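You operate a simulated robot arm through the tools that you are given. There is no shell and no other tool. Be economical: measure what you need, move in short steps, check, and stop when the job is done.

The job below is to be done with a simulated two-armed robot. You get a single attempt, and the scene is never put back.

## Task
Hold the shallow saucepan steady and scrub the burnt base clean.
Fine: sponge dipped in the washing bowl's suds and laid back; then stand the pan in the big bowl under the spout and rinse it cold, tap shut.
Where things are to end (x, y in the base frame): shallow saucepan within 0.03 m of [0.58, 0.48].

It is judged by the outcome, as a careful person would: the job done as asked, and still so three seconds after it is handed in. It fails if anything else is knocked over, pushed out of place, dropped, spilled or broken.

## Robot
Two 7-joint arms with fingered hands on one trunk, on a base that drives. Base frame: it is fixed to the floor where the robot stands at the start and does not move with it; the origin is under the middle of the robot, x ahead of it, y to its left, z up; the surface under the hand at the start is at about z = 0.917. Lengths are in m, angles in rad, forces in N, time in s.
The left shoulder is at the start at [0.07, 0.169, 1.368], the right one opposite. With the tool pointing down near the work surface each hand reaches from about 0.1 to 0.66 m from the robot's upright axis, wherever it stands, measured 20 degrees to its own side. Places, roughly: cleaning spot on the shallow saucepan [0.5, -0.1, 0.9]; cold tap lever [0.8, 0.2, 1]; rinsing spot on the shallow saucepan [0.5, -0.1, 0.9]; washing bowl (33x21x10 cm) [0.4, -0.5, 0.9]. Payload 3.4 kg a hand.
The tool frame of a hand sits at the grasp point between the pads (the TCP): z along the fingers, y along the line on which they close. The tips reach 0.023 m beyond it. Largest opening 0.116 m; the body of the gripper starts 0.065 m behind the TCP. The gripper is a hand of 4 fingers: y runs from the thumb to the fingers, the wrist lies at [0, 0, -0.211] in the tool frame, and closing takes about 1.5 s.
Orientation is that of the tool frame in the base frame, as [roll, pitch, yaw] about the fixed x, y, z axes, in that order (R = Rz(yaw) Ry(pitch) Rx(roll)). With the fingers straight down and closing along the base's y, the tool's x points along the base's -x, its y along +y and its z along -z.

## Interface
- The arms move only by the tool arm_command. It takes "left_commands", "right_commands" or both (then of equal length, played together; a hand with none holds still); each is a list of rows, each a list of 2 entries, a list of its own where there are three numbers: the shift along the base's x, y, z in units of 250 mm (1.0 is 250 mm), then the turn, a rotation vector about the base's x, y, z in units of 180 degrees (1.0 is 180 degrees). In form: [[[dx, dy, dz], [rx, ry, rz]], ...]. A call has 1 to 8 rows; each row is the pose to reach, as a shift and turn from the pose commanded when the call began. "left_claw" and "right_claw" are, for a hand that has rows, the gripper command, from -1 (shut) to 1 (fully open), values between in proportion, set as the call begins (left out, the last holds). A call with a number of a shift or a turn outside -1 to 1 is refused whole. Each row takes 0.2 s and may step no farther than 0.05 m and 0.15 rad from the row before; otherwise, or with a gripper value out of range, the whole call is refused. A pose out of reach is approached as far as the arm can. The call stops where the force on the tool passes 90 N (or 10 N more than at its start, if that is more) or the arm is blocked; 0.2 s more then pass. The fingers move at their own pace (about 0.153 m/s each) and stop on an object; they squeeze with about 30 N. The grip force told is the motor's: it shows also when the fingers shut on nothing. Time passes only in rows, and 0.2 s behind the last, so rows that repeat a pose let the fingers close. The reply holds the time, the measured pose of the TCP, the force on the tool along the base axes, the opening and the grip force, in the units named above and with some noise, with the torque about the TCP (base axes, N m) and any sound that the robot's microphone picked up.
- Cameras (640 x 400 px; columns grow to the right, rows downward): "scene" is now at [0.1278, -0.0049, 1.5764]; the picture's right is [-0.06, -1.00, 0.00], its down [-0.74, 0.04, -0.67] and it looks along [0.67, -0.04, -0.74] (base axes); focal length 246 px, centre (320, 200). "left" rides on the left gripper at [-0.069, 0.001, -0.09] in its tool frame; the picture's right is [-0.01, -1.00, 0.00], its down [0.79, -0.01, -0.61] and it looks along [0.61, -0.01, 0.79] (tool axes); focal length 251 px, centre (320, 200). "right" rides on the right gripper at [0.068, 0.001, -0.09] in its tool frame; the picture's right is [-0.01, 1.00, 0.00], its down [-0.79, -0.01, -0.61] and it looks along [-0.61, -0.01, 0.79] (tool axes); focal length 251 px, centre (320, 200). There is no depth. A picture from a camera that has moved, and an enlarged one, comes with that camera's place and axes in the base frame and with its lens.
- camera(camera): a new picture of that camera. It takes no simulated time.
- lift_body(by): slides the trunk up (or, below 0, down) by that many m; the arms and the scene camera ride with it, the base frame stays. It gives what a move gives, with no picture.
- base_move(legs): drives the robot by 1 to 6 legs, each [ahead, left, turn to the left] in m, m and rad, along the robot's own axes; the way and the turn of a leg run together, so that a leg with both is an arc; at most 1.5 m and 3.142 rad a leg. The arms and the cameras ride along, it lands a little off, and it stops where it bumps. It gives what a move gives.
- finger_targets(finger1, finger2, finger3, thumb_bend, hand): sets how far each is bent, from 0 (flat) to 1 (curled in); at 0.3 the hand is open as for a grip, at 0.7 the pads meet at the TCP. One left out holds its place. A second passes; each finger stops where it meets its share of the squeeze, and holds until it gets a number again. A gripper value or a shape takes the hand back. It gives what a move gives, with no picture; readings hold the bend of each and the force on the fingers (four entries, about 0 where the hand has none), thumb and palm.
- preshape(shape, hand): the hand has 4 fingers and takes this shape, open, in about a second: jaw (thumb against the fingers, like two jaws); tri (thumb and two fingers); tip (a fingertip pinch); poke (one finger out to press); point (the index stretched); flat (the hand flat); cup (the hand cupped); fist (a fist). The gripper value then closes the fingers along that shape, each until it touches; the sizes above hold for jaw. It gives what a move gives, with no picture.
- head_to(pan, tilt): turns the head with the scene camera to pan (to the left, within 1.501 rad either way) and tilt (down, from -0.506 to 1.204), counted from straight ahead of the robot. It gives what a move gives.
- enlarge(camera, box): a new picture of the part [left, top, right, bottom] of that camera's present view, enlarged. It takes no simulated time.
- close_job(): hands the job in; it is judged then, once.

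Work in short steps. Places have to be worked out from the pictures, the camera data and where the tool is seen: move nearer, look again, correct. Check each grasp and each placing, and mend what went wrong. You have 120 turns and 100 pictures in all, those below and enlarged ones among them. Open the grippers and draw the arms clear of the work before you hand the job in, unless the task says otherwise; then end with one line.

The tools are called after "Emit:" by a JSON object that holds its "method" and its "body". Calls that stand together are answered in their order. arm_command: Moves the arms, as the interface text tells. Its arguments: {"type":"object","properties":{"left_commands":{"type":"array"},"left_claw":{"type":"number"},"right_commands":{"type":"array"},"right_claw":{"type":"number"}},"required":[]} The other tools are called the same way: lift_body (by) slides the trunk up or down; preshape (shape, hand) gives the hand a shape; finger_targets (finger1, finger2, finger3, thumb_bend, hand) moves the fingers one by one; base_move (legs) drives the base; head_to (pan, tilt) turns the head that bears the scene camera; camera (camera) takes a picture; enlarge (camera, box) takes an enlarged picture of a part of a camera's view; close_job () hands the job in.

At the start:

```text
time_s: 0.0
left_ee_pos: [0.4245, 0.2078, 1.2589]
left_tool_rot: [3.141, -0.001, 3.14]
left_ft_force: [0.5, 0.5, 0.3]
left_wrist_torque: [0.0, -0.01, 0.02]
left_finger_gap: 0.116
left_grasp_force: 0.1
left_shape: jaw
left_bend: [0.3, 0.3, 0.3, 0.3]
left_finger forces: [0.0, 0.0, 0.0, 0.0, 0.0, 0.0]
right_ee_pos: [0.5068, -0.258, 1.246]
right_tool_rot: [-3.14, -0.001, -3.141]
right_ft_force: [0.6, 0.4, -0.7]
right_wrist_torque: [0.02, 0.03, 0.01]
right_finger_gap: 0.1158
right_grasp_force: 0.1
right_shape: jaw
right_bend: [0.3, 0.3, 0.3, 0.3]
right_finger forces: [0.0, 0.0, 0.0, 0.0, 0.1, 0.1]
trunk travel left (down, up): [-0.875, 0.065]
robot x, y, heading: [-0.0011, -0.0009, -0.0]
head pan, tilt: [-0.056, 0.84]
```

scene: 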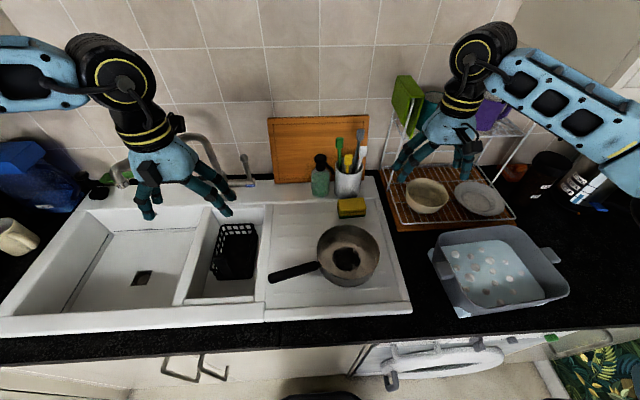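
right: 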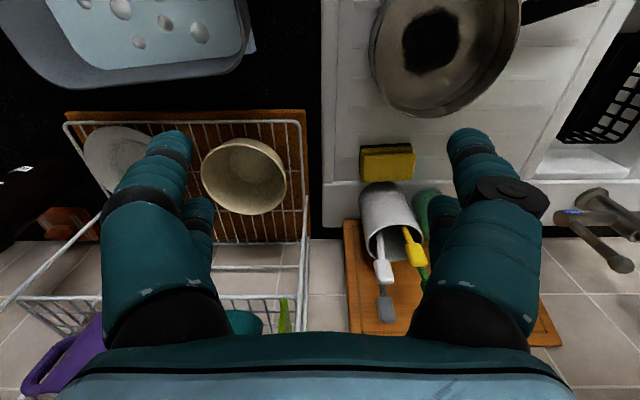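
left: 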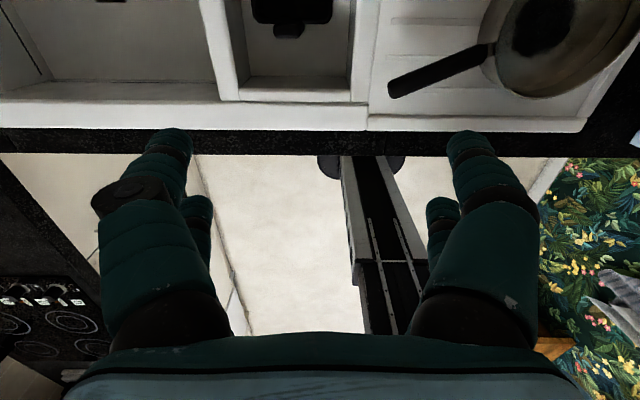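

I'll look closer at the pan, sponge and tap first.

Emit:
{"method": "enlarge", "body": {"camera": "scene", "box": [260, 120, 420, 310]}}

Emit:
{"method": "enlarge", "body": {"camera": "scene", "box": [0, 120, 280, 340]}}

Emit:
{"method": "enlarge", "body": {"camera": "right", "box": [320, 100, 640, 300]}}

```text
2.11 times, centred on (340, 215) of scene
camera zoom: at [0.1278, -0.0049, 1.5764], right [-0.06, -1.0, 0.0], down [-0.74, 0.04, -0.67], along [0.67, -0.04, -0.74], focal length 518 px, centre (278, 168)
```

zoom: 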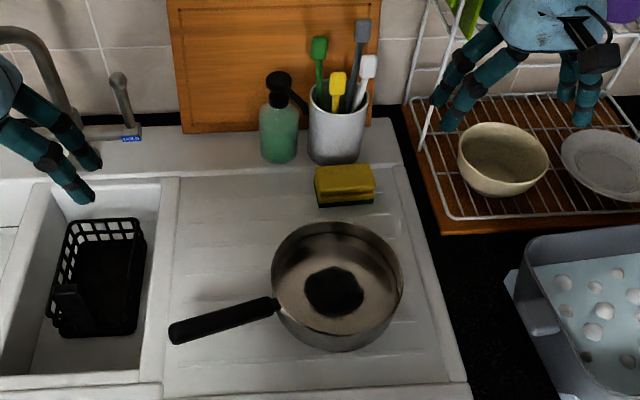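

```text
1.82 times, centred on (140, 230) of scene
camera zoom: at [0.1278, -0.0049, 1.5764], right [-0.06, -1.0, 0.0], down [-0.74, 0.04, -0.67], along [0.67, -0.04, -0.74], focal length 447 px, centre (647, 146)
```

zoom: 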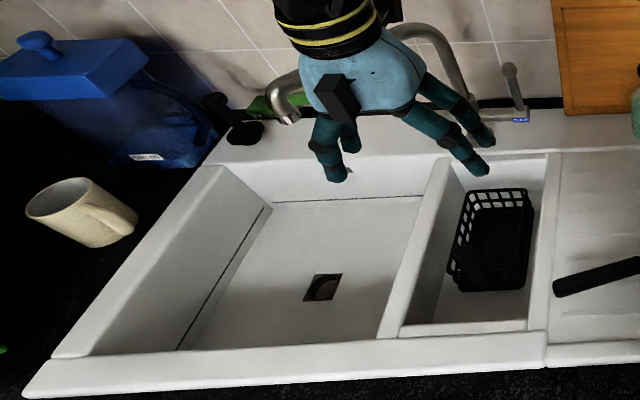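

```text
2.00 times, centred on (480, 200) of right
camera zoom: at [0.4379, -0.2566, 1.3356], right [0.01, 1.0, 0.0], down [0.79, -0.01, 0.61], along [0.61, -0.01, -0.79], focal length 503 px, centre (0, 200)
```

zoom: 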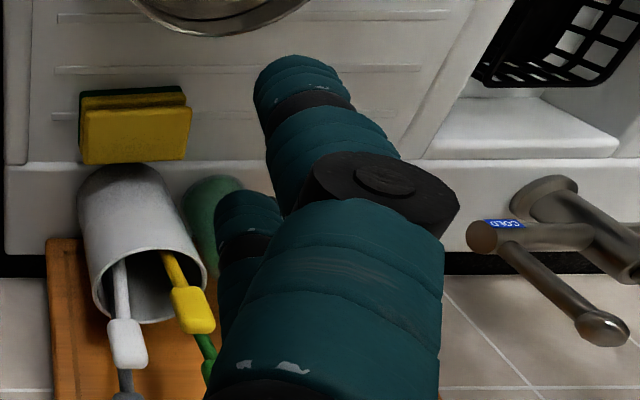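

Sponge ≈ (0.67,-0.145), scourer side down, long side along y. I move the right hand towards it at height before lowering the trunk.

Emit:
{"method": "arm_command", "body": {"right_commands": [[[0.1, 0.15, 0], [0, 0, 0]], [[0.2, 0.3, 0], [0, 0, 0]], [[0.3, 0.452, 0], [0, 0, 0]]], "right_claw": 1}}

Emit:
{"method": "lift_body", "body": {"by": -0.1}}

Emit:
{"method": "camera", "body": {"camera": "right"}}

Emit:
{"method": "camera", "body": {"camera": "scene"}}

```text
time_s: 0.8
left_ee_pos: [0.4258, 0.2105, 1.2583]
left_tool_rot: [-3.141, -0.001, 3.142]
left_ft_force: [-0.6, 1.0, 0.2]
left_wrist_torque: [-0.04, 0.0, 0.03]
left_finger_gap: 0.1158
left_grasp_force: 0.1
left_shape: jaw
left_bend: [0.3, 0.3, 0.3, 0.3]
left_finger forces: [0.0, 0.0, 0.0, 0.1, 0.1, 0.0]
right_ee_pos: [0.5811, -0.141, 1.2477]
right_tool_rot: [-3.14, 0.0, -3.141]
right_ft_force: [-1.0, 0.7, 0.2]
right_wrist_torque: [-0.01, -0.01, 0.0]
right_finger_gap: 0.1158
right_grasp_force: 0.0
right_shape: jaw
right_bend: [0.3, 0.3, 0.3, 0.3]
right_finger forces: [0.0, 0.1, 0.1, 0.1, 0.0, 0.0]
trunk travel left (down, up): [-0.875, 0.065]
robot x, y, heading: [0.0002, -0.0012, 0.005]
head pan, tilt: [-0.056, 0.84]
```

```text
time_s: 2.1
left_ee_pos: [0.426, 0.2091, 1.1588]
left_tool_rot: [-3.14, -0.001, -3.141]
left_ft_force: [-0.7, -0.2, 0.8]
left_wrist_torque: [-0.03, 0.0, -0.01]
left_finger_gap: 0.116
left_grasp_force: 0.0
left_shape: jaw
left_bend: [0.3, 0.3, 0.3, 0.3]
left_finger forces: [0.1, 0.0, 0.0, 0.0, 0.0, 0.0]
right_ee_pos: [0.58, -0.1424, 1.147]
right_tool_rot: [-3.141, 0.0, 3.141]
right_ft_force: [-0.7, -0.2, -0.6]
right_wrist_torque: [0.02, 0.02, -0.01]
right_finger_gap: 0.1159
right_grasp_force: 0.0
right_shape: jaw
right_bend: [0.3, 0.3, 0.3, 0.3]
right_finger forces: [0.1, 0.0, 0.1, 0.0, 0.1, 0.0]
trunk travel left (down, up): [-0.775, 0.165]
robot x, y, heading: [-0.0024, -0.0014, 0.003]
head pan, tilt: [-0.056, 0.84]
```

```text
93 pictures are left
camera right: at [0.5112, -0.1423, 1.2362], right [0.01, 1.0, 0.0], down [0.79, -0.01, 0.61], along [0.61, -0.01, -0.79], focal length 251 px, centre (320, 200)
```

right: 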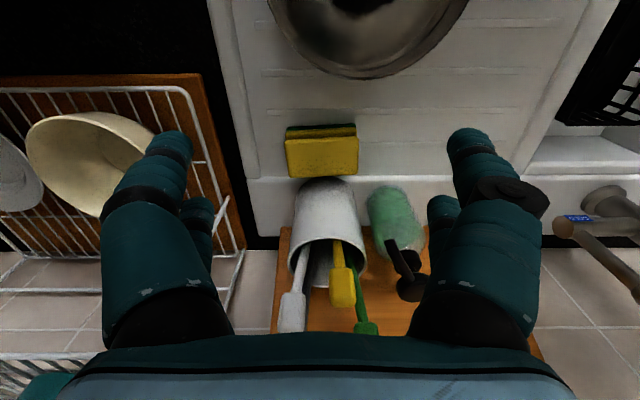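

```text
92 pictures are left
camera scene: at [0.1277, -0.0048, 1.4764], right [-0.06, -1.0, 0.0], down [-0.74, 0.04, -0.67], along [0.67, -0.04, -0.74], focal length 246 px, centre (320, 200)
```

scene: 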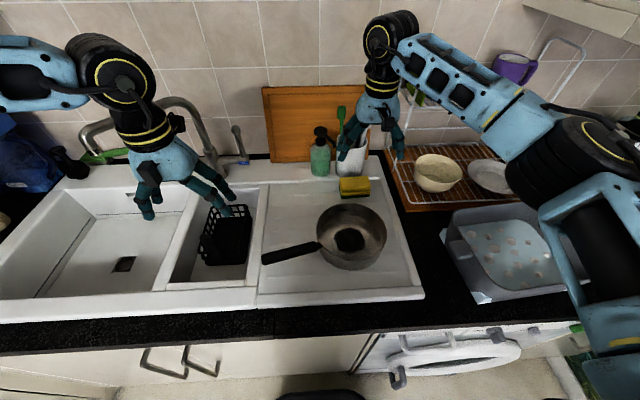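

Sponge estimated at centre (0.657,-0.141), 0.08 long along y, top z≈0.965. I move above it and check.

Emit:
{"method": "arm_command", "body": {"right_commands": [[[0.15, 0, -0.1], [0, 0, 0]], [[0.308, 0.004, -0.2], [0, 0, 0]], [[0.308, 0.004, -0.4], [0, 0, 0]], [[0.308, 0.004, -0.5], [0, 0, 0]]], "right_claw": 1}}

Emit:
{"method": "camera", "body": {"camera": "right"}}

Emit:
{"method": "enlarge", "body": {"camera": "scene", "box": [300, 80, 420, 220]}}

```text
time_s: 3.1
left_ee_pos: [0.4261, 0.2074, 1.1585]
left_tool_rot: [3.14, 0.0, 3.141]
left_ft_force: [0.1, 0.1, 0.0]
left_wrist_torque: [0.01, 0.0, 0.03]
left_finger_gap: 0.1158
left_grasp_force: 0.0
left_shape: jaw
left_bend: [0.3, 0.3, 0.3, 0.3]
left_finger forces: [0.0, 0.0, 0.1, 0.1, 0.0, 0.0]
right_ee_pos: [0.643, -0.1462, 1.032]
right_tool_rot: [-3.141, -0.001, -3.139]
right_ft_force: [0.1, -0.2, -0.4]
right_wrist_torque: [0.0, -0.01, -0.02]
right_finger_gap: 0.1159
right_grasp_force: 0.1
right_shape: jaw
right_bend: [0.3, 0.3, 0.3, 0.3]
right_finger forces: [0.1, 0.0, 0.0, 0.0, 0.0, 0.0]
right hand out of reach, approached as far as the arm can: row 2, 3, 4
trunk travel left (down, up): [-0.775, 0.165]
robot x, y, heading: [0.0002, -0.0004, 0.005]
head pan, tilt: [-0.056, 0.84]
```

```text
91 pictures are left
camera right: at [0.5746, -0.1452, 1.1217], right [0.01, 1.0, 0.0], down [0.8, -0.01, 0.61], along [0.61, 0.0, -0.8], focal length 251 px, centre (320, 200)
```

right: 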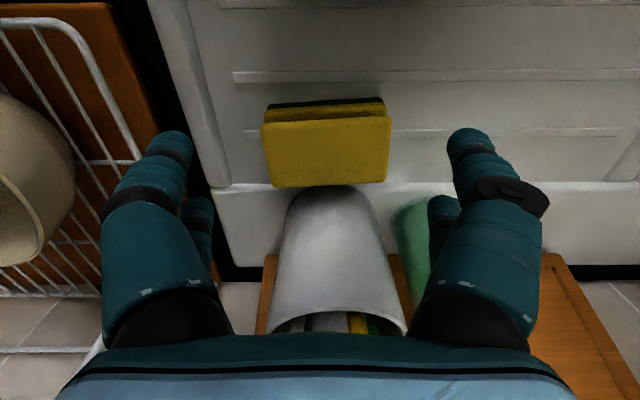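

```text
2.86 times, centred on (360, 150) of scene
camera zoom: at [0.129, -0.0052, 1.4763], right [-0.06, -1.0, 0.0], down [-0.74, 0.04, -0.67], along [0.67, -0.04, -0.75], focal length 703 px, centre (206, 343)
```

zoom: 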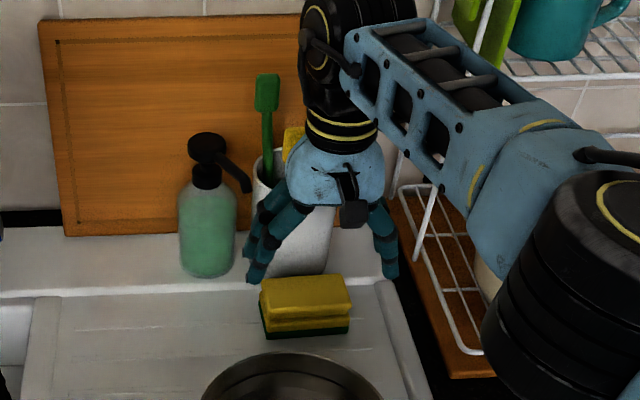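

The hand falls about 1 cm short in x; I pull back a little, drive 4 cm ahead and re-approach.

Emit:
{"method": "arm_command", "body": {"right_commands": [[[-0.1, 0.004, 0.04], [0, 0, 0]], [[-0.2, 0.004, 0.08], [0, 0, 0]]]}}

Emit:
{"method": "base_move", "body": {"legs": [[0.04, 0, 0]]}}

```text
time_s: 3.7
left_ee_pos: [0.424, 0.2074, 1.158]
left_tool_rot: [3.14, 0.0, 3.14]
left_ft_force: [-0.1, 0.0, 0.1]
left_wrist_torque: [0.03, 0.02, 0.0]
left_finger_gap: 0.1157
left_grasp_force: 0.0
left_shape: jaw
left_bend: [0.3, 0.3, 0.3, 0.3]
left_finger forces: [0.1, 0.0, 0.0, 0.1, 0.0, 0.0]
right_ee_pos: [0.5916, -0.1455, 1.0522]
right_tool_rot: [3.141, 0.0, 3.141]
right_ft_force: [0.3, 0.6, 0.3]
right_wrist_torque: [-0.04, -0.01, 0.01]
right_finger_gap: 0.1158
right_grasp_force: 0.1
right_shape: jaw
right_bend: [0.3, 0.3, 0.3, 0.3]
right_finger forces: [0.0, 0.2, 0.0, 0.0, 0.1, 0.1]
trunk travel left (down, up): [-0.775, 0.165]
robot x, y, heading: [-0.003, -0.005, 0.003]
head pan, tilt: [-0.056, 0.84]
```

```text
time_s: 4.7
left_ee_pos: [0.451, 0.2085, 1.1584]
left_tool_rot: [3.141, -0.003, -3.14]
left_ft_force: [0.5, 1.3, -0.9]
left_wrist_torque: [0.0, 0.02, -0.01]
left_finger_gap: 0.1159
left_grasp_force: 0.0
left_shape: jaw
left_bend: [0.3, 0.3, 0.3, 0.3]
left_finger forces: [0.1, 0.1, 0.1, 0.0, 0.0, 0.0]
right_ee_pos: [0.6174, -0.1448, 1.0516]
right_tool_rot: [3.142, -0.005, 3.141]
right_ft_force: [-0.3, 0.1, 0.3]
right_wrist_torque: [0.01, 0.03, -0.01]
right_finger_gap: 0.116
right_grasp_force: 0.0
right_shape: jaw
right_bend: [0.3, 0.3, 0.3, 0.3]
right_finger forces: [0.1, 0.1, 0.0, 0.0, 0.0, 0.0]
trunk travel left (down, up): [-0.775, 0.165]
robot x, y, heading: [0.0253, 0.0009, -0.0]
head pan, tilt: [-0.056, 0.84]
stopped in leg 1: the robot was blocked; the commanded pose is now the measured one
```

The base now touches the cabinet (+0.027 m); enough. Descending onto the sponge.

Emit:
{"method": "arm_command", "body": {"right_commands": [[[0.15, 0.01, -0.07], [0, 0, 0]], [[0.15, 0.01, -0.2], [0, 0, 0]], [[0.15, 0.01, -0.3], [0, 0, 0]], [[0.15, 0.01, -0.37], [0, 0, 0]]], "right_claw": 1}}

Emit:
{"method": "camera", "body": {"camera": "right"}}

Emit:
{"method": "enlarge", "body": {"camera": "scene", "box": [300, 80, 420, 220]}}

```text
time_s: 5.7
left_ee_pos: [0.448, 0.2098, 1.1587]
left_tool_rot: [-3.141, 0.0, -3.14]
left_ft_force: [-0.2, 0.0, 0.0]
left_wrist_torque: [0.01, 0.03, -0.01]
left_finger_gap: 0.1158
left_grasp_force: 0.0
left_shape: jaw
left_bend: [0.3, 0.3, 0.3, 0.3]
left_finger forces: [0.0, 0.0, 0.0, 0.0, 0.0, 0.0]
right_ee_pos: [0.6522, -0.1389, 0.9594]
right_tool_rot: [3.14, 0.001, 3.141]
right_ft_force: [-0.9, 0.7, -0.8]
right_wrist_torque: [-0.04, 0.03, -0.01]
right_finger_gap: 0.1159
right_grasp_force: 0.1
right_shape: jaw
right_bend: [0.3, 0.3, 0.3, 0.3]
right_finger forces: [0.0, 0.0, 0.0, 0.1, 0.0, 0.1]
trunk travel left (down, up): [-0.775, 0.165]
robot x, y, heading: [0.0248, -0.0013, -0.001]
head pan, tilt: [-0.056, 0.84]
```

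```text
89 pictures are left
camera right: at [0.5831, -0.1393, 1.0495], right [0.01, 1.0, 0.0], down [0.79, -0.01, 0.61], along [0.61, -0.01, -0.79], focal length 251 px, centre (320, 200)
```

right: 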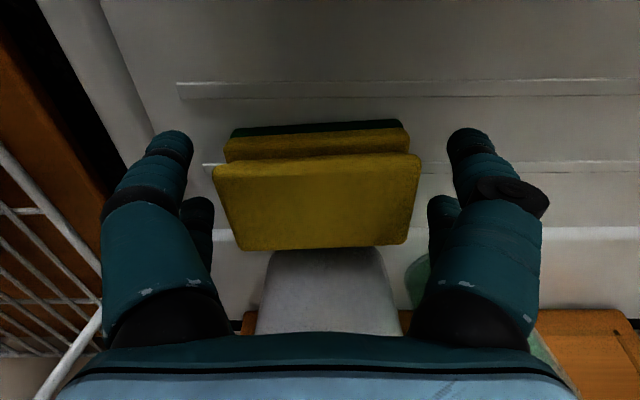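

```text
2.86 times, centred on (360, 150) of scene
camera zoom: at [0.1501, -0.0031, 1.4764], right [-0.06, -1.0, 0.0], down [-0.74, 0.04, -0.67], along [0.67, -0.04, -0.74], focal length 703 px, centre (206, 343)
```

zoom: 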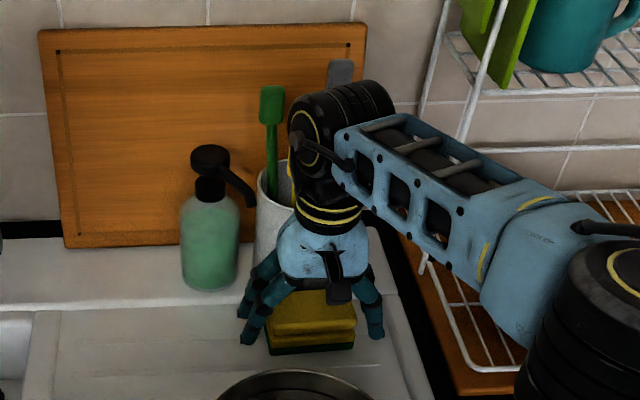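

Fingers straddle the sponge centrally; closing.

Emit:
{"method": "arm_command", "body": {"right_commands": [[[0, 0, 0], [0, 0, 0]], [[0, 0, 0], [0, 0, 0]], [[0, 0, 0], [0, 0, 0]], [[0, 0, 0], [0, 0, 0]], [[0, 0, 0], [0, 0, 0]], [[0, 0, 0], [0, 0, 0]], [[0, 0, 0], [0, 0, 0]]], "right_claw": -1}}

Emit:
{"method": "camera", "body": {"camera": "right"}}

```text
time_s: 7.3
left_ee_pos: [0.4476, 0.2074, 1.159]
left_tool_rot: [3.141, -0.002, -3.139]
left_ft_force: [0.0, 0.4, 0.2]
left_wrist_torque: [0.03, -0.01, 0.01]
left_finger_gap: 0.116
left_grasp_force: 0.1
left_shape: jaw
left_bend: [0.3, 0.3, 0.3, 0.3]
left_finger forces: [0.1, 0.0, 0.0, 0.1, 0.0, 0.1]
right_ee_pos: [0.6515, -0.1411, 0.9604]
right_tool_rot: [-3.141, 0.001, 3.141]
right_ft_force: [0.5, -0.1, -0.2]
right_wrist_torque: [0.01, -0.01, 0.02]
right_finger_gap: 0.0551
right_grasp_force: 30.3
right_shape: jaw
right_bend: [0.71, 0.7, 0.65, 0.84]
right_finger forces: [30.7, 31.6, 47.2, 0.0, 16.1, 0.1]
trunk travel left (down, up): [-0.775, 0.165]
robot x, y, heading: [0.0231, -0.0029, -0.001]
head pan, tilt: [-0.056, 0.84]
```

```text
87 pictures are left
camera right: at [0.5832, -0.1404, 1.0495], right [0.01, 1.0, 0.0], down [0.79, -0.01, 0.61], along [0.61, -0.01, -0.79], focal length 251 px, centre (320, 200)
```

right: 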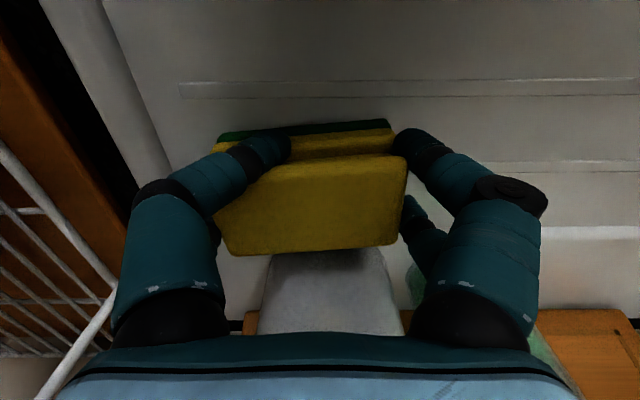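

Grip seems firm. Lift and retreat toward the robot, then check.

Emit:
{"method": "arm_command", "body": {"right_commands": [[[0, 0, 0.1], [0, 0, 0]], [[-0.04, 0, 0.25], [0, 0, 0]], [[-0.1, 0, 0.42], [0, 0, 0]], [[-0.2, 0, 0.58], [0, 0, 0]], [[-0.38, 0, 0.64], [0, 0, 0]], [[-0.55, 0, 0.7], [0, 0, 0]]]}}

Emit:
{"method": "camera", "body": {"camera": "right"}}

Emit:
{"method": "camera", "body": {"camera": "scene"}}

```text
time_s: 8.7
left_ee_pos: [0.447, 0.209, 1.1589]
left_tool_rot: [-3.142, 0.001, 3.142]
left_ft_force: [0.5, 0.7, 0.4]
left_wrist_torque: [0.02, -0.02, -0.02]
left_finger_gap: 0.1161
left_grasp_force: 0.0
left_shape: jaw
left_bend: [0.3, 0.3, 0.3, 0.3]
left_finger forces: [0.1, 0.0, 0.1, 0.1, 0.0, 0.1]
right_ee_pos: [0.5123, -0.1439, 1.1368]
right_tool_rot: [3.141, 0.002, 3.14]
right_ft_force: [-0.2, 0.1, -0.1]
right_wrist_torque: [0.0, 0.01, 0.01]
right_finger_gap: 0.0534
right_grasp_force: 30.1
right_shape: jaw
right_bend: [0.71, 0.7, 0.64, 0.85]
right_finger forces: [30.1, 31.0, 48.5, 0.0, 16.0, 0.0]
trunk travel left (down, up): [-0.775, 0.165]
robot x, y, heading: [0.0208, -0.0011, -0.0]
head pan, tilt: [-0.056, 0.84]
```

```text
86 pictures are left
camera right: at [0.4437, -0.1419, 1.2264], right [0.01, 1.0, 0.0], down [0.79, -0.01, 0.61], along [0.61, -0.01, -0.79], focal length 251 px, centre (320, 200)
```

right: 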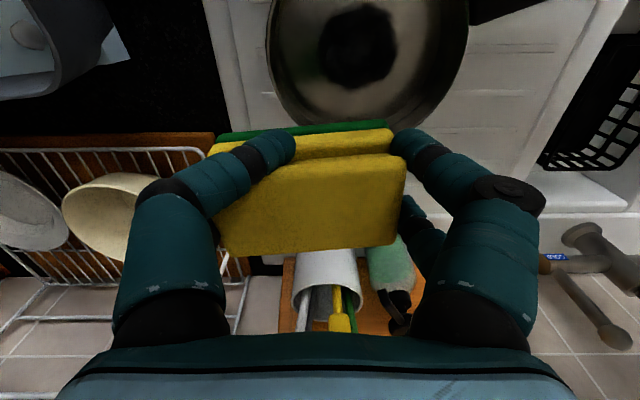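

```text
85 pictures are left
camera scene: at [0.1486, -0.0054, 1.4766], right [-0.06, -1.0, 0.0], down [-0.74, 0.04, -0.67], along [0.67, -0.04, -0.74], focal length 246 px, centre (320, 200)
```

scene: 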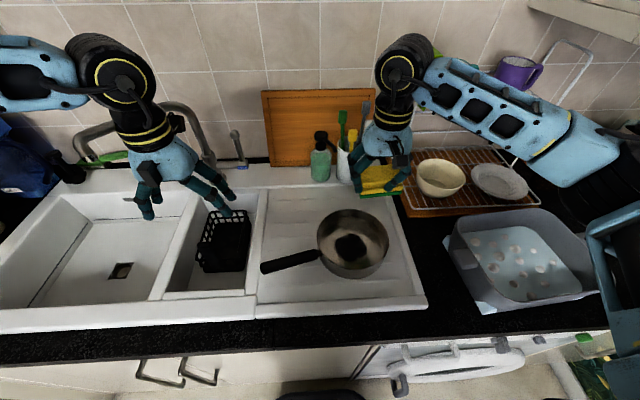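

Sponge lifted. Moving over towards the washing bowl at height.

Emit:
{"method": "arm_command", "body": {"right_commands": [[[-0.07, -0.17, 0], [0, 0, 0]], [[-0.14, -0.34, 0], [0, 0, 0]], [[-0.21, -0.51, 0], [0, 0, 0]], [[-0.28, -0.68, 0], [0, 0, 0]], [[-0.35, -0.85, 0], [0, 0, 0]]]}}

Emit:
{"method": "arm_command", "body": {"right_commands": [[[-0.04, -0.17, 0], [0, 0, 0]], [[-0.08, -0.34, 0], [0, 0, 0]], [[-0.12, -0.5, 0], [0, 0, 0]]]}}

Emit:
{"method": "head_to", "body": {"pan": -0.7, "tilt": 0.84}}

Emit:
{"method": "camera", "body": {"camera": "scene"}}

Emit:
{"method": "camera", "body": {"camera": "right"}}

```text
time_s: 9.9
left_ee_pos: [0.4471, 0.2067, 1.1599]
left_tool_rot: [3.14, 0.002, -3.138]
left_ft_force: [-0.6, 0.3, -0.5]
left_wrist_torque: [0.0, -0.05, 0.02]
left_finger_gap: 0.1158
left_grasp_force: 0.1
left_shape: jaw
left_bend: [0.3, 0.3, 0.3, 0.3]
left_finger forces: [0.0, 0.0, 0.0, 0.0, 0.1, 0.0]
right_ee_pos: [0.424, -0.3505, 1.1343]
right_tool_rot: [3.14, 0.001, -3.141]
right_ft_force: [0.1, -0.1, -0.2]
right_wrist_torque: [0.01, -0.01, 0.03]
right_finger_gap: 0.0535
right_grasp_force: 29.1
right_shape: jaw
right_bend: [0.71, 0.7, 0.64, 0.85]
right_finger forces: [30.0, 30.9, 48.5, 0.0, 13.3, 0.1]
trunk travel left (down, up): [-0.775, 0.165]
robot x, y, heading: [0.0202, 0.0021, 0.004]
head pan, tilt: [-0.056, 0.84]
```

```text
time_s: 10.7
left_ee_pos: [0.4479, 0.208, 1.1596]
left_tool_rot: [-3.141, 0.002, -3.139]
left_ft_force: [-0.5, -0.4, -0.1]
left_wrist_torque: [0.03, 0.0, 0.05]
left_finger_gap: 0.1159
left_grasp_force: 0.1
left_shape: jaw
left_bend: [0.3, 0.3, 0.3, 0.3]
left_finger forces: [0.0, 0.0, 0.0, 0.0, 0.0, 0.0]
right_ee_pos: [0.3978, -0.4788, 1.1327]
right_tool_rot: [-3.141, -0.001, -3.141]
right_ft_force: [0.1, -0.8, -1.1]
right_wrist_torque: [0.02, -0.04, 0.0]
right_finger_gap: 0.0528
right_grasp_force: 30.5
right_shape: jaw
right_bend: [0.71, 0.7, 0.64, 0.86]
right_finger forces: [29.8, 30.8, 48.9, 0.1, 12.5, 0.0]
trunk travel left (down, up): [-0.775, 0.165]
robot x, y, heading: [0.0248, 0.0015, -0.003]
head pan, tilt: [-0.056, 0.84]
```

```text
time_s: 11.7
left_ee_pos: [0.448, 0.2089, 1.1591]
left_tool_rot: [3.141, 0.0, -3.138]
left_ft_force: [-0.1, -0.5, 0.6]
left_wrist_torque: [0.01, 0.02, 0.03]
left_finger_gap: 0.1161
left_grasp_force: 0.0
left_shape: jaw
left_bend: [0.3, 0.3, 0.3, 0.3]
left_finger forces: [0.0, 0.0, 0.0, 0.0, 0.0, 0.1]
right_ee_pos: [0.396, -0.4794, 1.1337]
right_tool_rot: [-3.141, 0.001, -3.141]
right_ft_force: [-0.1, -0.3, -0.4]
right_wrist_torque: [-0.01, 0.0, 0.02]
right_finger_gap: 0.0527
right_grasp_force: 29.8
right_shape: jaw
right_bend: [0.71, 0.7, 0.64, 0.86]
right_finger forces: [29.8, 30.8, 48.9, 0.0, 12.5, 0.0]
trunk travel left (down, up): [-0.775, 0.165]
robot x, y, heading: [0.0252, 0.0005, -0.005]
head pan, tilt: [-0.7, 0.84]
```

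```text
84 pictures are left
camera scene: at [0.1318, -0.0512, 1.4765], right [-0.64, -0.77, 0.0], down [-0.57, 0.48, -0.67], along [0.51, -0.43, -0.74], focal length 246 px, centre (320, 200)
```

scene: 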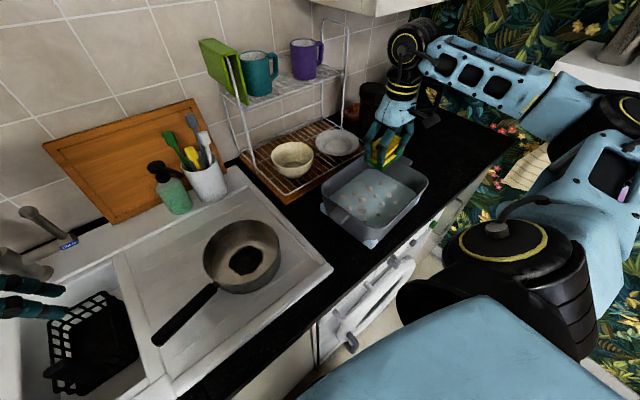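

```text
83 pictures are left
camera right: at [0.3283, -0.4777, 1.2225], right [0.01, 1.0, 0.0], down [0.79, -0.01, 0.61], along [0.61, -0.01, -0.79], focal length 251 px, centre (320, 200)
```

right: 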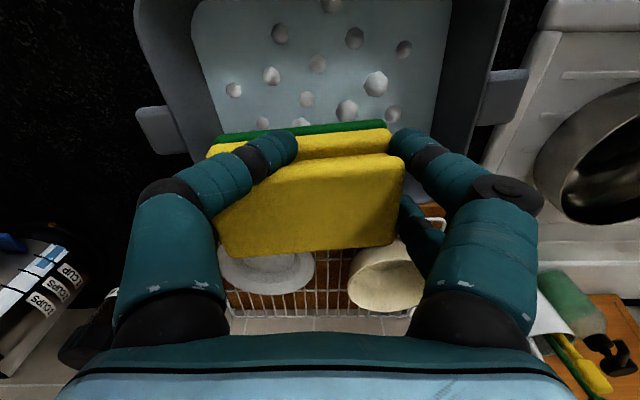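

Bowl centre ≈ (0.40,-0.475), hand directly over it. Lowering 9 cm and looking.

Emit:
{"method": "arm_command", "body": {"right_commands": [[[0.01, 0, -0.15], [0, 0, 0]], [[0.01, 0, -0.3], [0, 0, 0]], [[0.01, 0, -0.4], [0, 0, 0]]]}}

Emit:
{"method": "camera", "body": {"camera": "right"}}

Emit:
{"method": "enlarge", "body": {"camera": "scene", "box": [300, 80, 460, 250]}}

```text
time_s: 12.5
left_ee_pos: [0.4479, 0.208, 1.1584]
left_tool_rot: [-3.141, -0.001, -3.14]
left_ft_force: [0.0, -0.3, -0.6]
left_wrist_torque: [-0.03, 0.03, -0.01]
left_finger_gap: 0.1159
left_grasp_force: 0.1
left_shape: jaw
left_bend: [0.3, 0.3, 0.3, 0.3]
left_finger forces: [0.0, 0.0, 0.0, 0.0, 0.1, 0.0]
right_ee_pos: [0.3969, -0.4811, 1.0361]
right_tool_rot: [-3.141, 0.001, 3.141]
right_ft_force: [-0.2, -0.8, -1.3]
right_wrist_torque: [0.0, 0.05, 0.0]
right_finger_gap: 0.0512
right_grasp_force: 29.8
right_shape: jaw
right_bend: [0.71, 0.7, 0.64, 0.86]
right_finger forces: [29.6, 30.5, 49.7, 0.0, 12.6, 0.1]
trunk travel left (down, up): [-0.775, 0.165]
robot x, y, heading: [0.023, -0.0, 0.004]
head pan, tilt: [-0.7, 0.84]
```

```text
82 pictures are left
camera right: at [0.3281, -0.4808, 1.125], right [0.01, 1.0, 0.0], down [0.8, -0.01, 0.61], along [0.61, -0.01, -0.8], focal length 251 px, centre (320, 200)
```

right: 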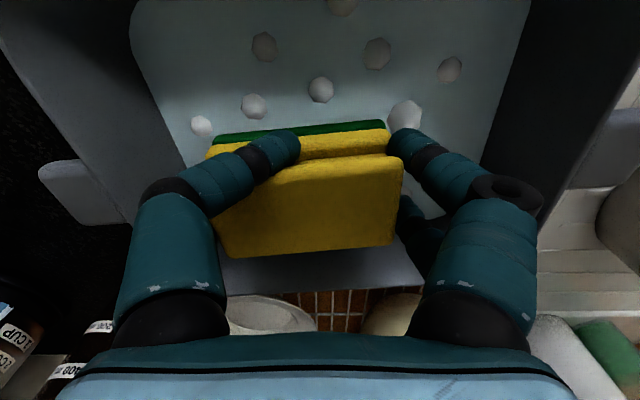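

```text
2.35 times, centred on (380, 165) of scene
camera zoom: at [0.132, -0.0514, 1.4765], right [-0.64, -0.77, 0.0], down [-0.57, 0.48, -0.67], along [0.51, -0.43, -0.74], focal length 579 px, centre (179, 282)
```

zoom: 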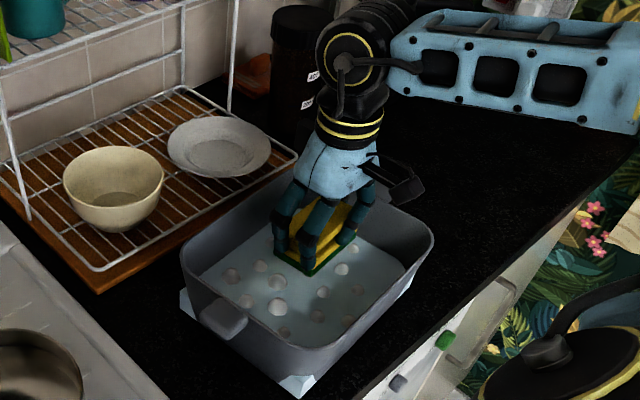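

Sponge is just above the suds, slightly to the far side; I shift 2.5 cm nearer and dip it, swirl lightly, watching force.

Emit:
{"method": "arm_command", "body": {"right_commands": [[[-0.1, 0.04, -0.04], [0, 0, 0]], [[-0.1, 0.04, -0.12], [0, 0, 0]], [[-0.1, 0.04, -0.2], [0, 0, 0]], [[-0.1, 0.04, -0.24], [0, 0, 0]]]}}

Emit:
{"method": "enlarge", "body": {"camera": "scene", "box": [300, 80, 460, 250]}}

Emit:
{"method": "camera", "body": {"camera": "right"}}

```text
time_s: 13.5
left_ee_pos: [0.4475, 0.2091, 1.1587]
left_tool_rot: [-3.141, 0.002, -3.14]
left_ft_force: [-0.3, 0.1, 0.5]
left_wrist_torque: [0.0, 0.0, 0.02]
left_finger_gap: 0.1159
left_grasp_force: 0.1
left_shape: jaw
left_bend: [0.3, 0.3, 0.3, 0.3]
left_finger forces: [0.0, 0.0, 0.0, 0.0, 0.1, 0.1]
right_ee_pos: [0.372, -0.4696, 0.9758]
right_tool_rot: [3.14, -0.001, -3.14]
right_ft_force: [0.3, -0.3, 0.2]
right_wrist_torque: [-0.01, 0.06, -0.01]
right_finger_gap: 0.0509
right_grasp_force: 30.4
right_shape: jaw
right_bend: [0.71, 0.7, 0.64, 0.86]
right_finger forces: [29.4, 30.3, 50.1, 0.0, 12.3, 0.0]
trunk travel left (down, up): [-0.775, 0.165]
robot x, y, heading: [0.0237, -0.0031, 0.001]
head pan, tilt: [-0.7, 0.84]
```

```text
2.35 times, centred on (380, 165) of scene
camera zoom: at [0.1311, -0.0508, 1.4765], right [-0.64, -0.77, 0.0], down [-0.57, 0.48, -0.67], along [0.51, -0.43, -0.74], focal length 579 px, centre (179, 282)
```

zoom: 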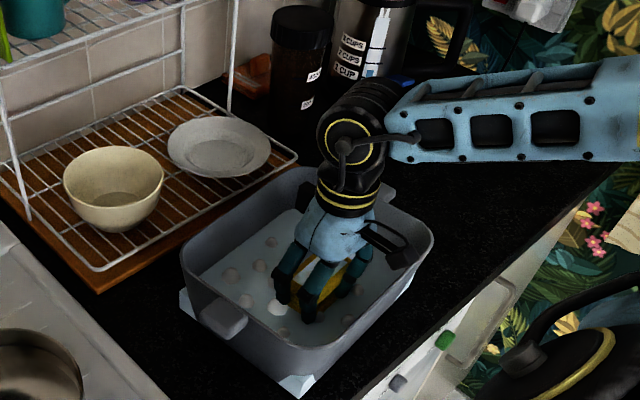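

```text
79 pictures are left
camera right: at [0.3032, -0.4689, 1.0641], right [0.01, 1.0, 0.0], down [0.79, -0.01, 0.61], along [0.61, -0.01, -0.79], focal length 251 px, centre (320, 200)
```

right: 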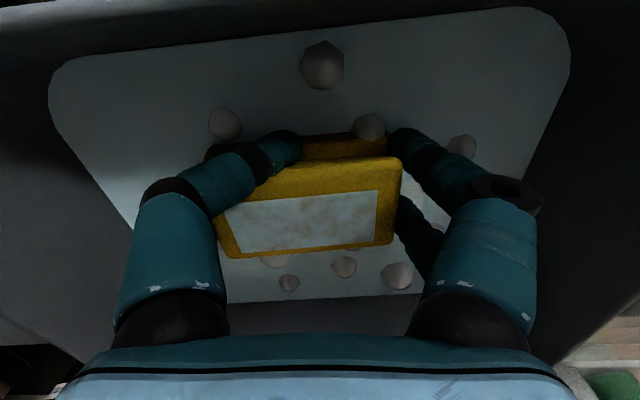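

The suds patch now shows on the sponge — dipped. Lift, pause to drip, and carry back toward the pan at height.

Emit:
{"method": "arm_command", "body": {"right_commands": [[[0, 0, 0.16], [0, 0, 0]], [[0, 0, 0.32], [0, 0, 0]], [[0, 0, 0.48], [0, 0, 0]], [[0, 0, 0.64], [0, 0, 0]], [[0, 0, 0.64], [0, 0, 0]], [[0, 0, 0.64], [0, 0, 0]], [[0, 0, 0.64], [0, 0, 0]]]}}

Emit:
{"method": "arm_command", "body": {"right_commands": [[[0.06, 0.18, 0], [0, 0, 0]], [[0.12, 0.36, 0], [0, 0, 0]], [[0.18, 0.54, 0], [0, 0, 0]], [[0.24, 0.72, 0], [0, 0, 0]], [[0.3, 0.9, 0], [0, 0, 0]]]}}

Emit:
{"method": "head_to", "body": {"pan": 0, "tilt": 0.9}}

Emit:
{"method": "camera", "body": {"camera": "scene"}}

Emit:
{"method": "camera", "body": {"camera": "right"}}

```text
time_s: 15.1
left_ee_pos: [0.448, 0.2078, 1.159]
left_tool_rot: [-3.141, 0.001, -3.141]
left_ft_force: [0.2, -0.1, 0.0]
left_wrist_torque: [-0.03, 0.0, -0.01]
left_finger_gap: 0.1159
left_grasp_force: 0.1
left_shape: jaw
left_bend: [0.3, 0.3, 0.3, 0.3]
left_finger forces: [0.1, 0.0, 0.1, 0.1, 0.0, 0.1]
right_ee_pos: [0.3748, -0.468, 1.1333]
right_tool_rot: [-3.141, 0.0, -3.14]
right_ft_force: [0.0, 0.8, -0.3]
right_wrist_torque: [0.01, 0.0, 0.0]
right_finger_gap: 0.0503
right_grasp_force: 29.6
right_shape: jaw
right_bend: [0.71, 0.71, 0.64, 0.87]
right_finger forces: [29.0, 29.8, 50.8, 0.0, 11.4, 0.1]
trunk travel left (down, up): [-0.775, 0.165]
robot x, y, heading: [0.0242, 0.0013, -0.001]
head pan, tilt: [-0.7, 0.84]
```

```text
time_s: 16.3
left_ee_pos: [0.448, 0.2102, 1.1587]
left_tool_rot: [-3.141, 0.0, -3.14]
left_ft_force: [0.6, 0.0, 0.8]
left_wrist_torque: [-0.08, 0.02, -0.03]
left_finger_gap: 0.1158
left_grasp_force: 0.0
left_shape: jaw
left_bend: [0.3, 0.3, 0.3, 0.3]
left_finger forces: [0.1, 0.0, 0.0, 0.1, 0.0, 0.0]
right_ee_pos: [0.4502, -0.2408, 1.1344]
right_tool_rot: [-3.141, -0.003, 3.14]
right_ft_force: [-0.1, -0.1, -0.5]
right_wrist_torque: [-0.02, 0.03, -0.03]
right_finger_gap: 0.0491
right_grasp_force: 30.2
right_shape: jaw
right_bend: [0.72, 0.71, 0.64, 0.87]
right_finger forces: [28.9, 29.6, 50.6, 0.0, 9.5, 0.0]
trunk travel left (down, up): [-0.775, 0.165]
robot x, y, heading: [0.0251, -0.0009, -0.0]
head pan, tilt: [-0.7, 0.84]
```

```text
time_s: 17.4
left_ee_pos: [0.4482, 0.2078, 1.1584]
left_tool_rot: [-3.142, -0.002, -3.14]
left_ft_force: [0.2, -0.2, -0.2]
left_wrist_torque: [-0.03, 0.02, -0.02]
left_finger_gap: 0.1157
left_grasp_force: 0.1
left_shape: jaw
left_bend: [0.3, 0.3, 0.3, 0.3]
left_finger forces: [0.0, 0.1, 0.0, 0.0, 0.0, 0.0]
right_ee_pos: [0.4496, -0.2444, 1.1361]
right_tool_rot: [-3.141, 0.0, -3.142]
right_ft_force: [1.0, -0.3, 0.0]
right_wrist_torque: [0.02, 0.01, 0.04]
right_finger_gap: 0.0498
right_grasp_force: 30.2
right_shape: jaw
right_bend: [0.72, 0.71, 0.64, 0.87]
right_finger forces: [29.0, 29.6, 50.7, 0.1, 9.5, 0.2]
trunk travel left (down, up): [-0.775, 0.165]
robot x, y, heading: [0.0224, -0.001, -0.004]
head pan, tilt: [0.0, 0.901]
```

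```text
78 pictures are left
camera scene: at [0.1473, -0.0004, 1.4717], right [0.0, -1.0, 0.0], down [-0.78, 0.0, -0.62], along [0.62, 0.0, -0.78], focal length 246 px, centre (320, 200)
```

scene: 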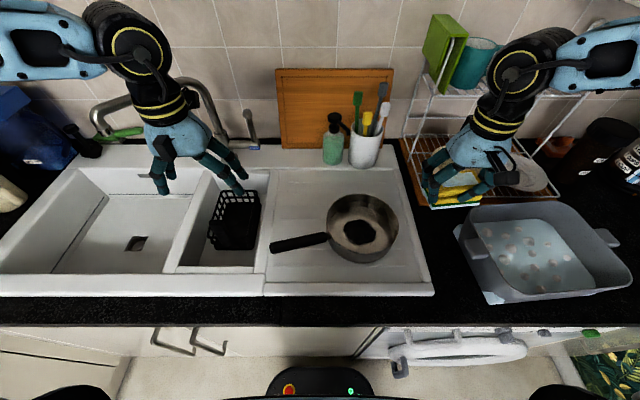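

```text
77 pictures are left
camera right: at [0.3807, -0.2443, 1.2249], right [0.01, 1.0, 0.0], down [0.79, -0.01, 0.61], along [0.61, -0.01, -0.79], focal length 251 px, centre (320, 200)
```

right: 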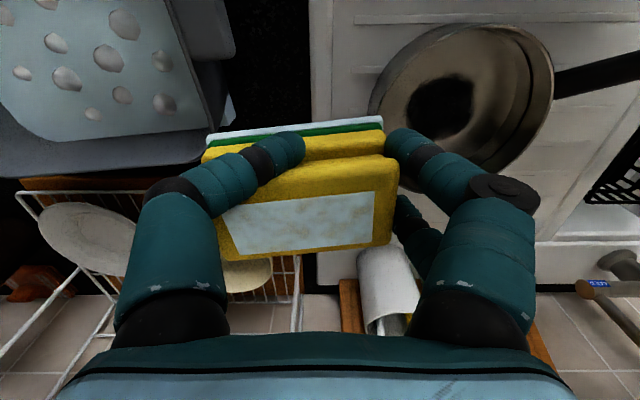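

Handle runs ≈(0.44,-0.02)→(0.413,0.11). Turning the left hand about z so it closes across the handle.

Emit:
{"method": "arm_command", "body": {"left_commands": [[[0, 0, 0], [0, 0, 0.047]], [[0, 0, 0], [0, 0, 0.094]], [[0, 0, 0], [0, 0, 0.141]], [[0, 0, 0], [0, 0, 0.188]], [[0, 0, 0], [0, 0, 0.235]], [[0, 0, 0], [0, 0, 0.282]], [[0, 0, 0], [0, 0, 0.329]], [[0, 0, 0], [0, 0, 0.376]]], "left_claw": 0.5}}

Emit:
{"method": "arm_command", "body": {"left_commands": [[[-0.02, -0.15, 0], [0, 0, 0.047]], [[-0.04, -0.3, 0], [0, 0, 0.094]], [[-0.06, -0.45, 0], [0, 0, 0.141]], [[-0.08, -0.6, -0.1], [0, 0, 0.188]]]}}

Emit:
{"method": "camera", "body": {"camera": "left"}}

Emit:
{"method": "camera", "body": {"camera": "scene"}}

```text
time_s: 19.2
left_ee_pos: [0.4476, 0.2077, 1.16]
left_tool_rot: [-3.141, 0.0, -1.956]
left_ft_force: [0.4, 0.2, 0.8]
left_wrist_torque: [0.0, -0.01, 0.01]
left_finger_gap: 0.0873
left_grasp_force: 0.1
left_shape: jaw
left_bend: [0.63, 0.63, 0.63, 0.63]
left_finger forces: [0.1, 0.1, 0.1, 0.0, 0.0, 0.0]
right_ee_pos: [0.4487, -0.2435, 1.1357]
right_tool_rot: [3.142, 0.0, -3.141]
right_ft_force: [0.1, 2.0, 0.2]
right_wrist_torque: [0.0, 0.01, -0.02]
right_finger_gap: 0.0495
right_grasp_force: 30.5
right_shape: jaw
right_bend: [0.72, 0.71, 0.64, 0.87]
right_finger forces: [29.0, 29.6, 50.7, 0.0, 9.5, 0.0]
trunk travel left (down, up): [-0.775, 0.165]
robot x, y, heading: [0.0254, 0.0001, 0.001]
head pan, tilt: [0.0, 0.901]
```

```text
time_s: 20.2
left_ee_pos: [0.4233, 0.0766, 1.1361]
left_tool_rot: [3.141, 0.0, -1.366]
left_ft_force: [-0.3, -0.4, 0.4]
left_wrist_torque: [0.02, 0.03, 0.0]
left_finger_gap: 0.087
left_grasp_force: 0.1
left_shape: jaw
left_bend: [0.63, 0.63, 0.63, 0.63]
left_finger forces: [0.0, 0.0, 0.1, 0.0, 0.0, 0.1]
left hand out of reach, approached as far as the arm can: row 4
right_ee_pos: [0.451, -0.2439, 1.1342]
right_tool_rot: [3.141, -0.001, -3.141]
right_ft_force: [-0.2, 1.0, 0.4]
right_wrist_torque: [0.03, 0.0, 0.03]
right_finger_gap: 0.0494
right_grasp_force: 30.6
right_shape: jaw
right_bend: [0.72, 0.71, 0.64, 0.87]
right_finger forces: [29.0, 29.7, 50.8, 0.1, 9.5, 0.0]
trunk travel left (down, up): [-0.775, 0.165]
robot x, y, heading: [0.0203, 0.0007, -0.001]
head pan, tilt: [0.0, 0.901]
```

```text
76 pictures are left
camera left: at [0.4097, 0.1433, 1.2273], right [0.98, 0.21, 0.0], down [0.17, -0.78, 0.61], along [0.13, -0.59, -0.79], focal length 251 px, centre (320, 200)
```

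left: 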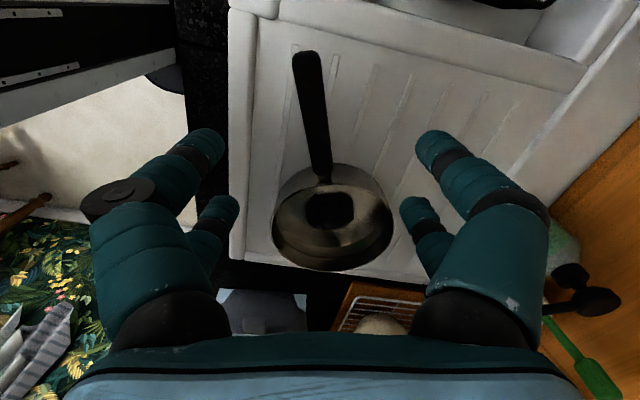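

```text
75 pictures are left
camera scene: at [0.1486, -0.0003, 1.4716], right [0.0, -1.0, 0.0], down [-0.78, 0.0, -0.62], along [0.62, 0.0, -0.78], focal length 246 px, centre (320, 200)
```

scene: 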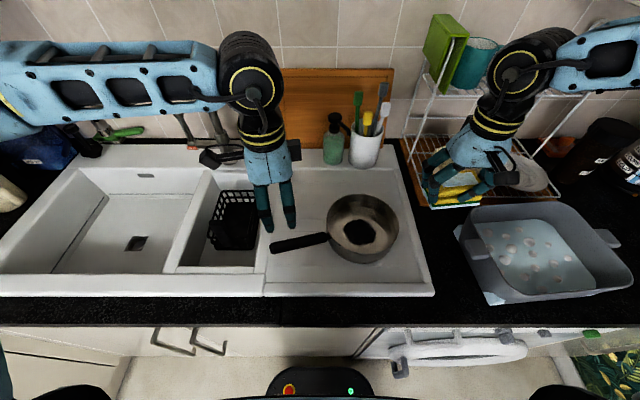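

Handle at y≈0.075 has x≈0.416. Lowering the left hand above the handle.

Emit:
{"method": "arm_command", "body": {"left_commands": [[[-0.02, 0.06, -0.12], [0, 0, 0]], [[-0.03, 0.06, -0.24], [0, 0, 0]], [[-0.03, 0.06, -0.36], [0, 0, 0]]], "left_claw": 1}}

Emit:
{"method": "camera", "body": {"camera": "left"}}

Emit:
{"method": "enlarge", "body": {"camera": "scene", "box": [200, 140, 420, 280]}}

```text
time_s: 21.0
left_ee_pos: [0.4109, 0.0929, 1.0432]
left_tool_rot: [-3.14, 0.0, -1.367]
left_ft_force: [-1.0, 0.5, -0.5]
left_wrist_torque: [-0.02, 0.03, 0.01]
left_finger_gap: 0.1161
left_grasp_force: 0.1
left_shape: jaw
left_bend: [0.3, 0.3, 0.3, 0.3]
left_finger forces: [0.0, 0.0, 0.0, 0.0, 0.0, 0.0]
right_ee_pos: [0.4499, -0.2444, 1.135]
right_tool_rot: [3.141, 0.0, -3.141]
right_ft_force: [-0.3, 0.6, 0.2]
right_wrist_torque: [0.05, 0.01, -0.02]
right_finger_gap: 0.0496
right_grasp_force: 29.9
right_shape: jaw
right_bend: [0.72, 0.71, 0.64, 0.87]
right_finger forces: [29.1, 29.6, 50.8, 0.1, 9.5, 0.0]
trunk travel left (down, up): [-0.775, 0.165]
robot x, y, heading: [0.0245, 0.0015, 0.002]
head pan, tilt: [0.0, 0.901]
```

```text
74 pictures are left
camera left: at [0.3972, 0.1594, 1.1332], right [0.98, 0.21, 0.0], down [0.17, -0.78, 0.61], along [0.13, -0.59, -0.8], focal length 251 px, centre (320, 200)
```

left: 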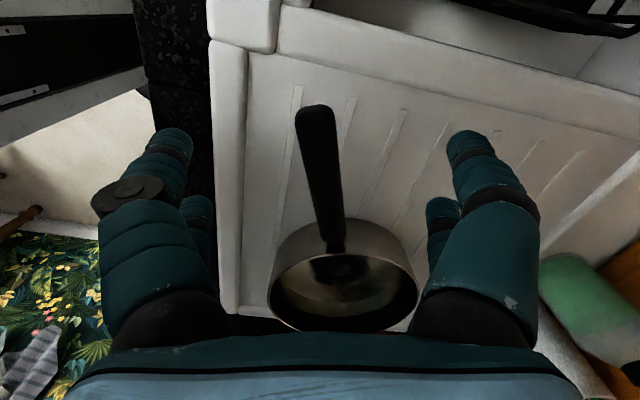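

```text
2.86 times, centred on (310, 210) of scene
camera zoom: at [0.1479, -0.0001, 1.4717], right [0.0, -1.0, 0.0], down [-0.78, 0.0, -0.62], along [0.62, 0.0, -0.78], focal length 703 px, centre (349, 171)
```

zoom: 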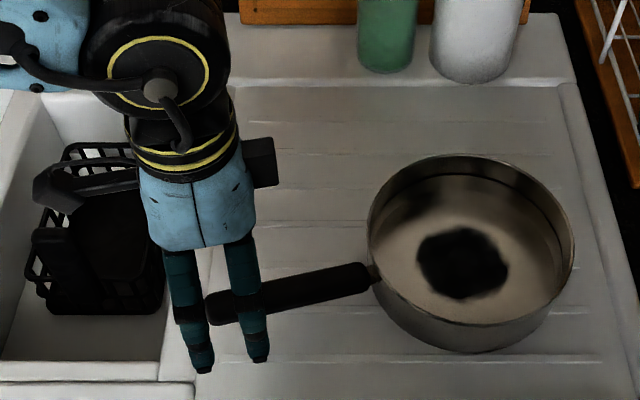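

Handle at (0.416, 0.077), z≈0.957. Descend there.

Emit:
{"method": "arm_command", "body": {"left_commands": [[[0.02, -0.05, -0.1], [0, 0, 0]], [[0.02, -0.05, -0.2], [0, 0, 0]], [[0.02, -0.05, -0.3], [0, 0, 0]], [[0.02, -0.05, -0.345], [0, 0, 0]]], "left_claw": 1}}

Emit:
{"method": "camera", "body": {"camera": "left"}}

Emit:
{"method": "enlarge", "body": {"camera": "scene", "box": [200, 140, 420, 280]}}

```text
time_s: 22.0
left_ee_pos: [0.4043, 0.1181, 0.9843]
left_tool_rot: [3.141, 0.001, -1.368]
left_ft_force: [-0.6, -0.4, -0.4]
left_wrist_torque: [-0.01, 0.01, 0.01]
left_finger_gap: 0.1157
left_grasp_force: 0.1
left_shape: jaw
left_bend: [0.3, 0.3, 0.3, 0.3]
left_finger forces: [0.0, 0.0, 0.1, 0.1, 0.1, 0.0]
left hand out of reach, approached as far as the arm can: row 1, 2, 3, 4
right_ee_pos: [0.4492, -0.2453, 1.1349]
right_tool_rot: [3.141, 0.001, -3.141]
right_ft_force: [-0.9, -0.2, 0.2]
right_wrist_torque: [0.01, -0.04, -0.01]
right_finger_gap: 0.0495
right_grasp_force: 30.2
right_shape: jaw
right_bend: [0.72, 0.71, 0.64, 0.87]
right_finger forces: [29.0, 29.6, 50.8, 0.0, 9.5, 0.0]
trunk travel left (down, up): [-0.775, 0.165]
robot x, y, heading: [0.0225, 0.0023, -0.004]
head pan, tilt: [0.0, 0.901]
```

```text
72 pictures are left
camera left: at [0.3916, 0.1848, 1.0742], right [0.98, 0.21, 0.0], down [0.17, -0.78, 0.61], along [0.13, -0.59, -0.79], focal length 251 px, centre (320, 200)
```

left: 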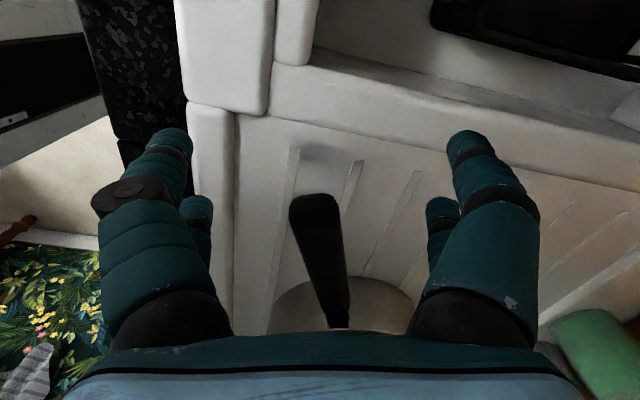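

```text
2.86 times, centred on (310, 210) of scene
camera zoom: at [0.1472, -0.0004, 1.4717], right [0.0, -1.0, 0.0], down [-0.78, 0.0, -0.62], along [0.62, 0.0, -0.78], focal length 703 px, centre (349, 171)
```

zoom: 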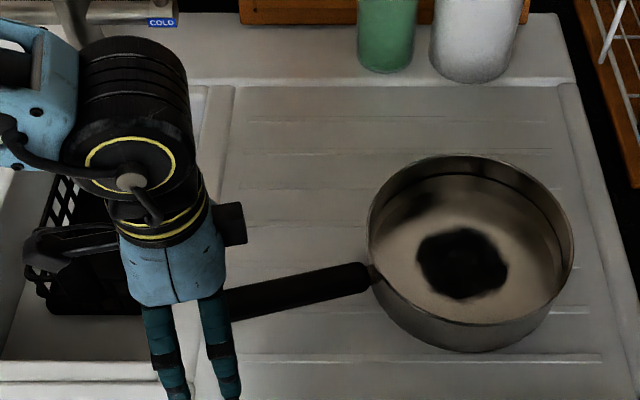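

With this yaw the left arm can't get close enough in y. I raise the left hand and shift the base back a bit and 0.1 m right so the handle lies more to the left arm's side.

Emit:
{"method": "arm_command", "body": {"left_commands": [[[0, 0.05, 0.15], [0, 0, 0]], [[0, 0.05, 0.3], [0, 0, 0]], [[0, 0.05, 0.4], [0, 0, 0]]]}}

Emit:
{"method": "base_move", "body": {"legs": [[-0.025, 0, 0], [0, -0.1, 0]]}}

```text
time_s: 22.8
left_ee_pos: [0.4058, 0.1321, 1.0857]
left_tool_rot: [-3.141, 0.0, -1.369]
left_ft_force: [-0.7, -0.4, 0.1]
left_wrist_torque: [0.0, 0.0, -0.01]
left_finger_gap: 0.1157
left_grasp_force: 0.1
left_shape: jaw
left_bend: [0.3, 0.3, 0.3, 0.3]
left_finger forces: [0.0, 0.0, 0.0, 0.0, 0.1, 0.1]
right_ee_pos: [0.4486, -0.2456, 1.1359]
right_tool_rot: [-3.141, -0.001, -3.141]
right_ft_force: [-0.5, -0.4, -0.2]
right_wrist_torque: [0.04, 0.02, -0.02]
right_finger_gap: 0.0495
right_grasp_force: 30.4
right_shape: jaw
right_bend: [0.72, 0.71, 0.64, 0.87]
right_finger forces: [28.9, 29.6, 50.8, 0.0, 9.5, 0.0]
trunk travel left (down, up): [-0.775, 0.165]
robot x, y, heading: [0.0193, -0.0009, 0.004]
head pan, tilt: [0.0, 0.901]
```

```text
time_s: 24.3
left_ee_pos: [0.381, 0.0397, 1.0849]
left_tool_rot: [3.138, -0.002, -1.367]
left_ft_force: [0.4, -0.1, 0.3]
left_wrist_torque: [0.0, -0.04, 0.04]
left_finger_gap: 0.1158
left_grasp_force: 0.0
left_shape: jaw
left_bend: [0.3, 0.3, 0.3, 0.3]
left_finger forces: [0.1, 0.0, 0.0, 0.0, 0.0, 0.1]
right_ee_pos: [0.4248, -0.3363, 1.136]
right_tool_rot: [-3.139, 0.001, -3.138]
right_ft_force: [0.2, 0.4, -0.6]
right_wrist_torque: [-0.04, 0.0, 0.03]
right_finger_gap: 0.0498
right_grasp_force: 30.1
right_shape: jaw
right_bend: [0.72, 0.71, 0.64, 0.87]
right_finger forces: [29.0, 29.6, 50.8, 0.1, 9.4, 0.0]
trunk travel left (down, up): [-0.775, 0.165]
robot x, y, heading: [-0.0007, -0.0969, 0.005]
head pan, tilt: [0.0, 0.901]
```

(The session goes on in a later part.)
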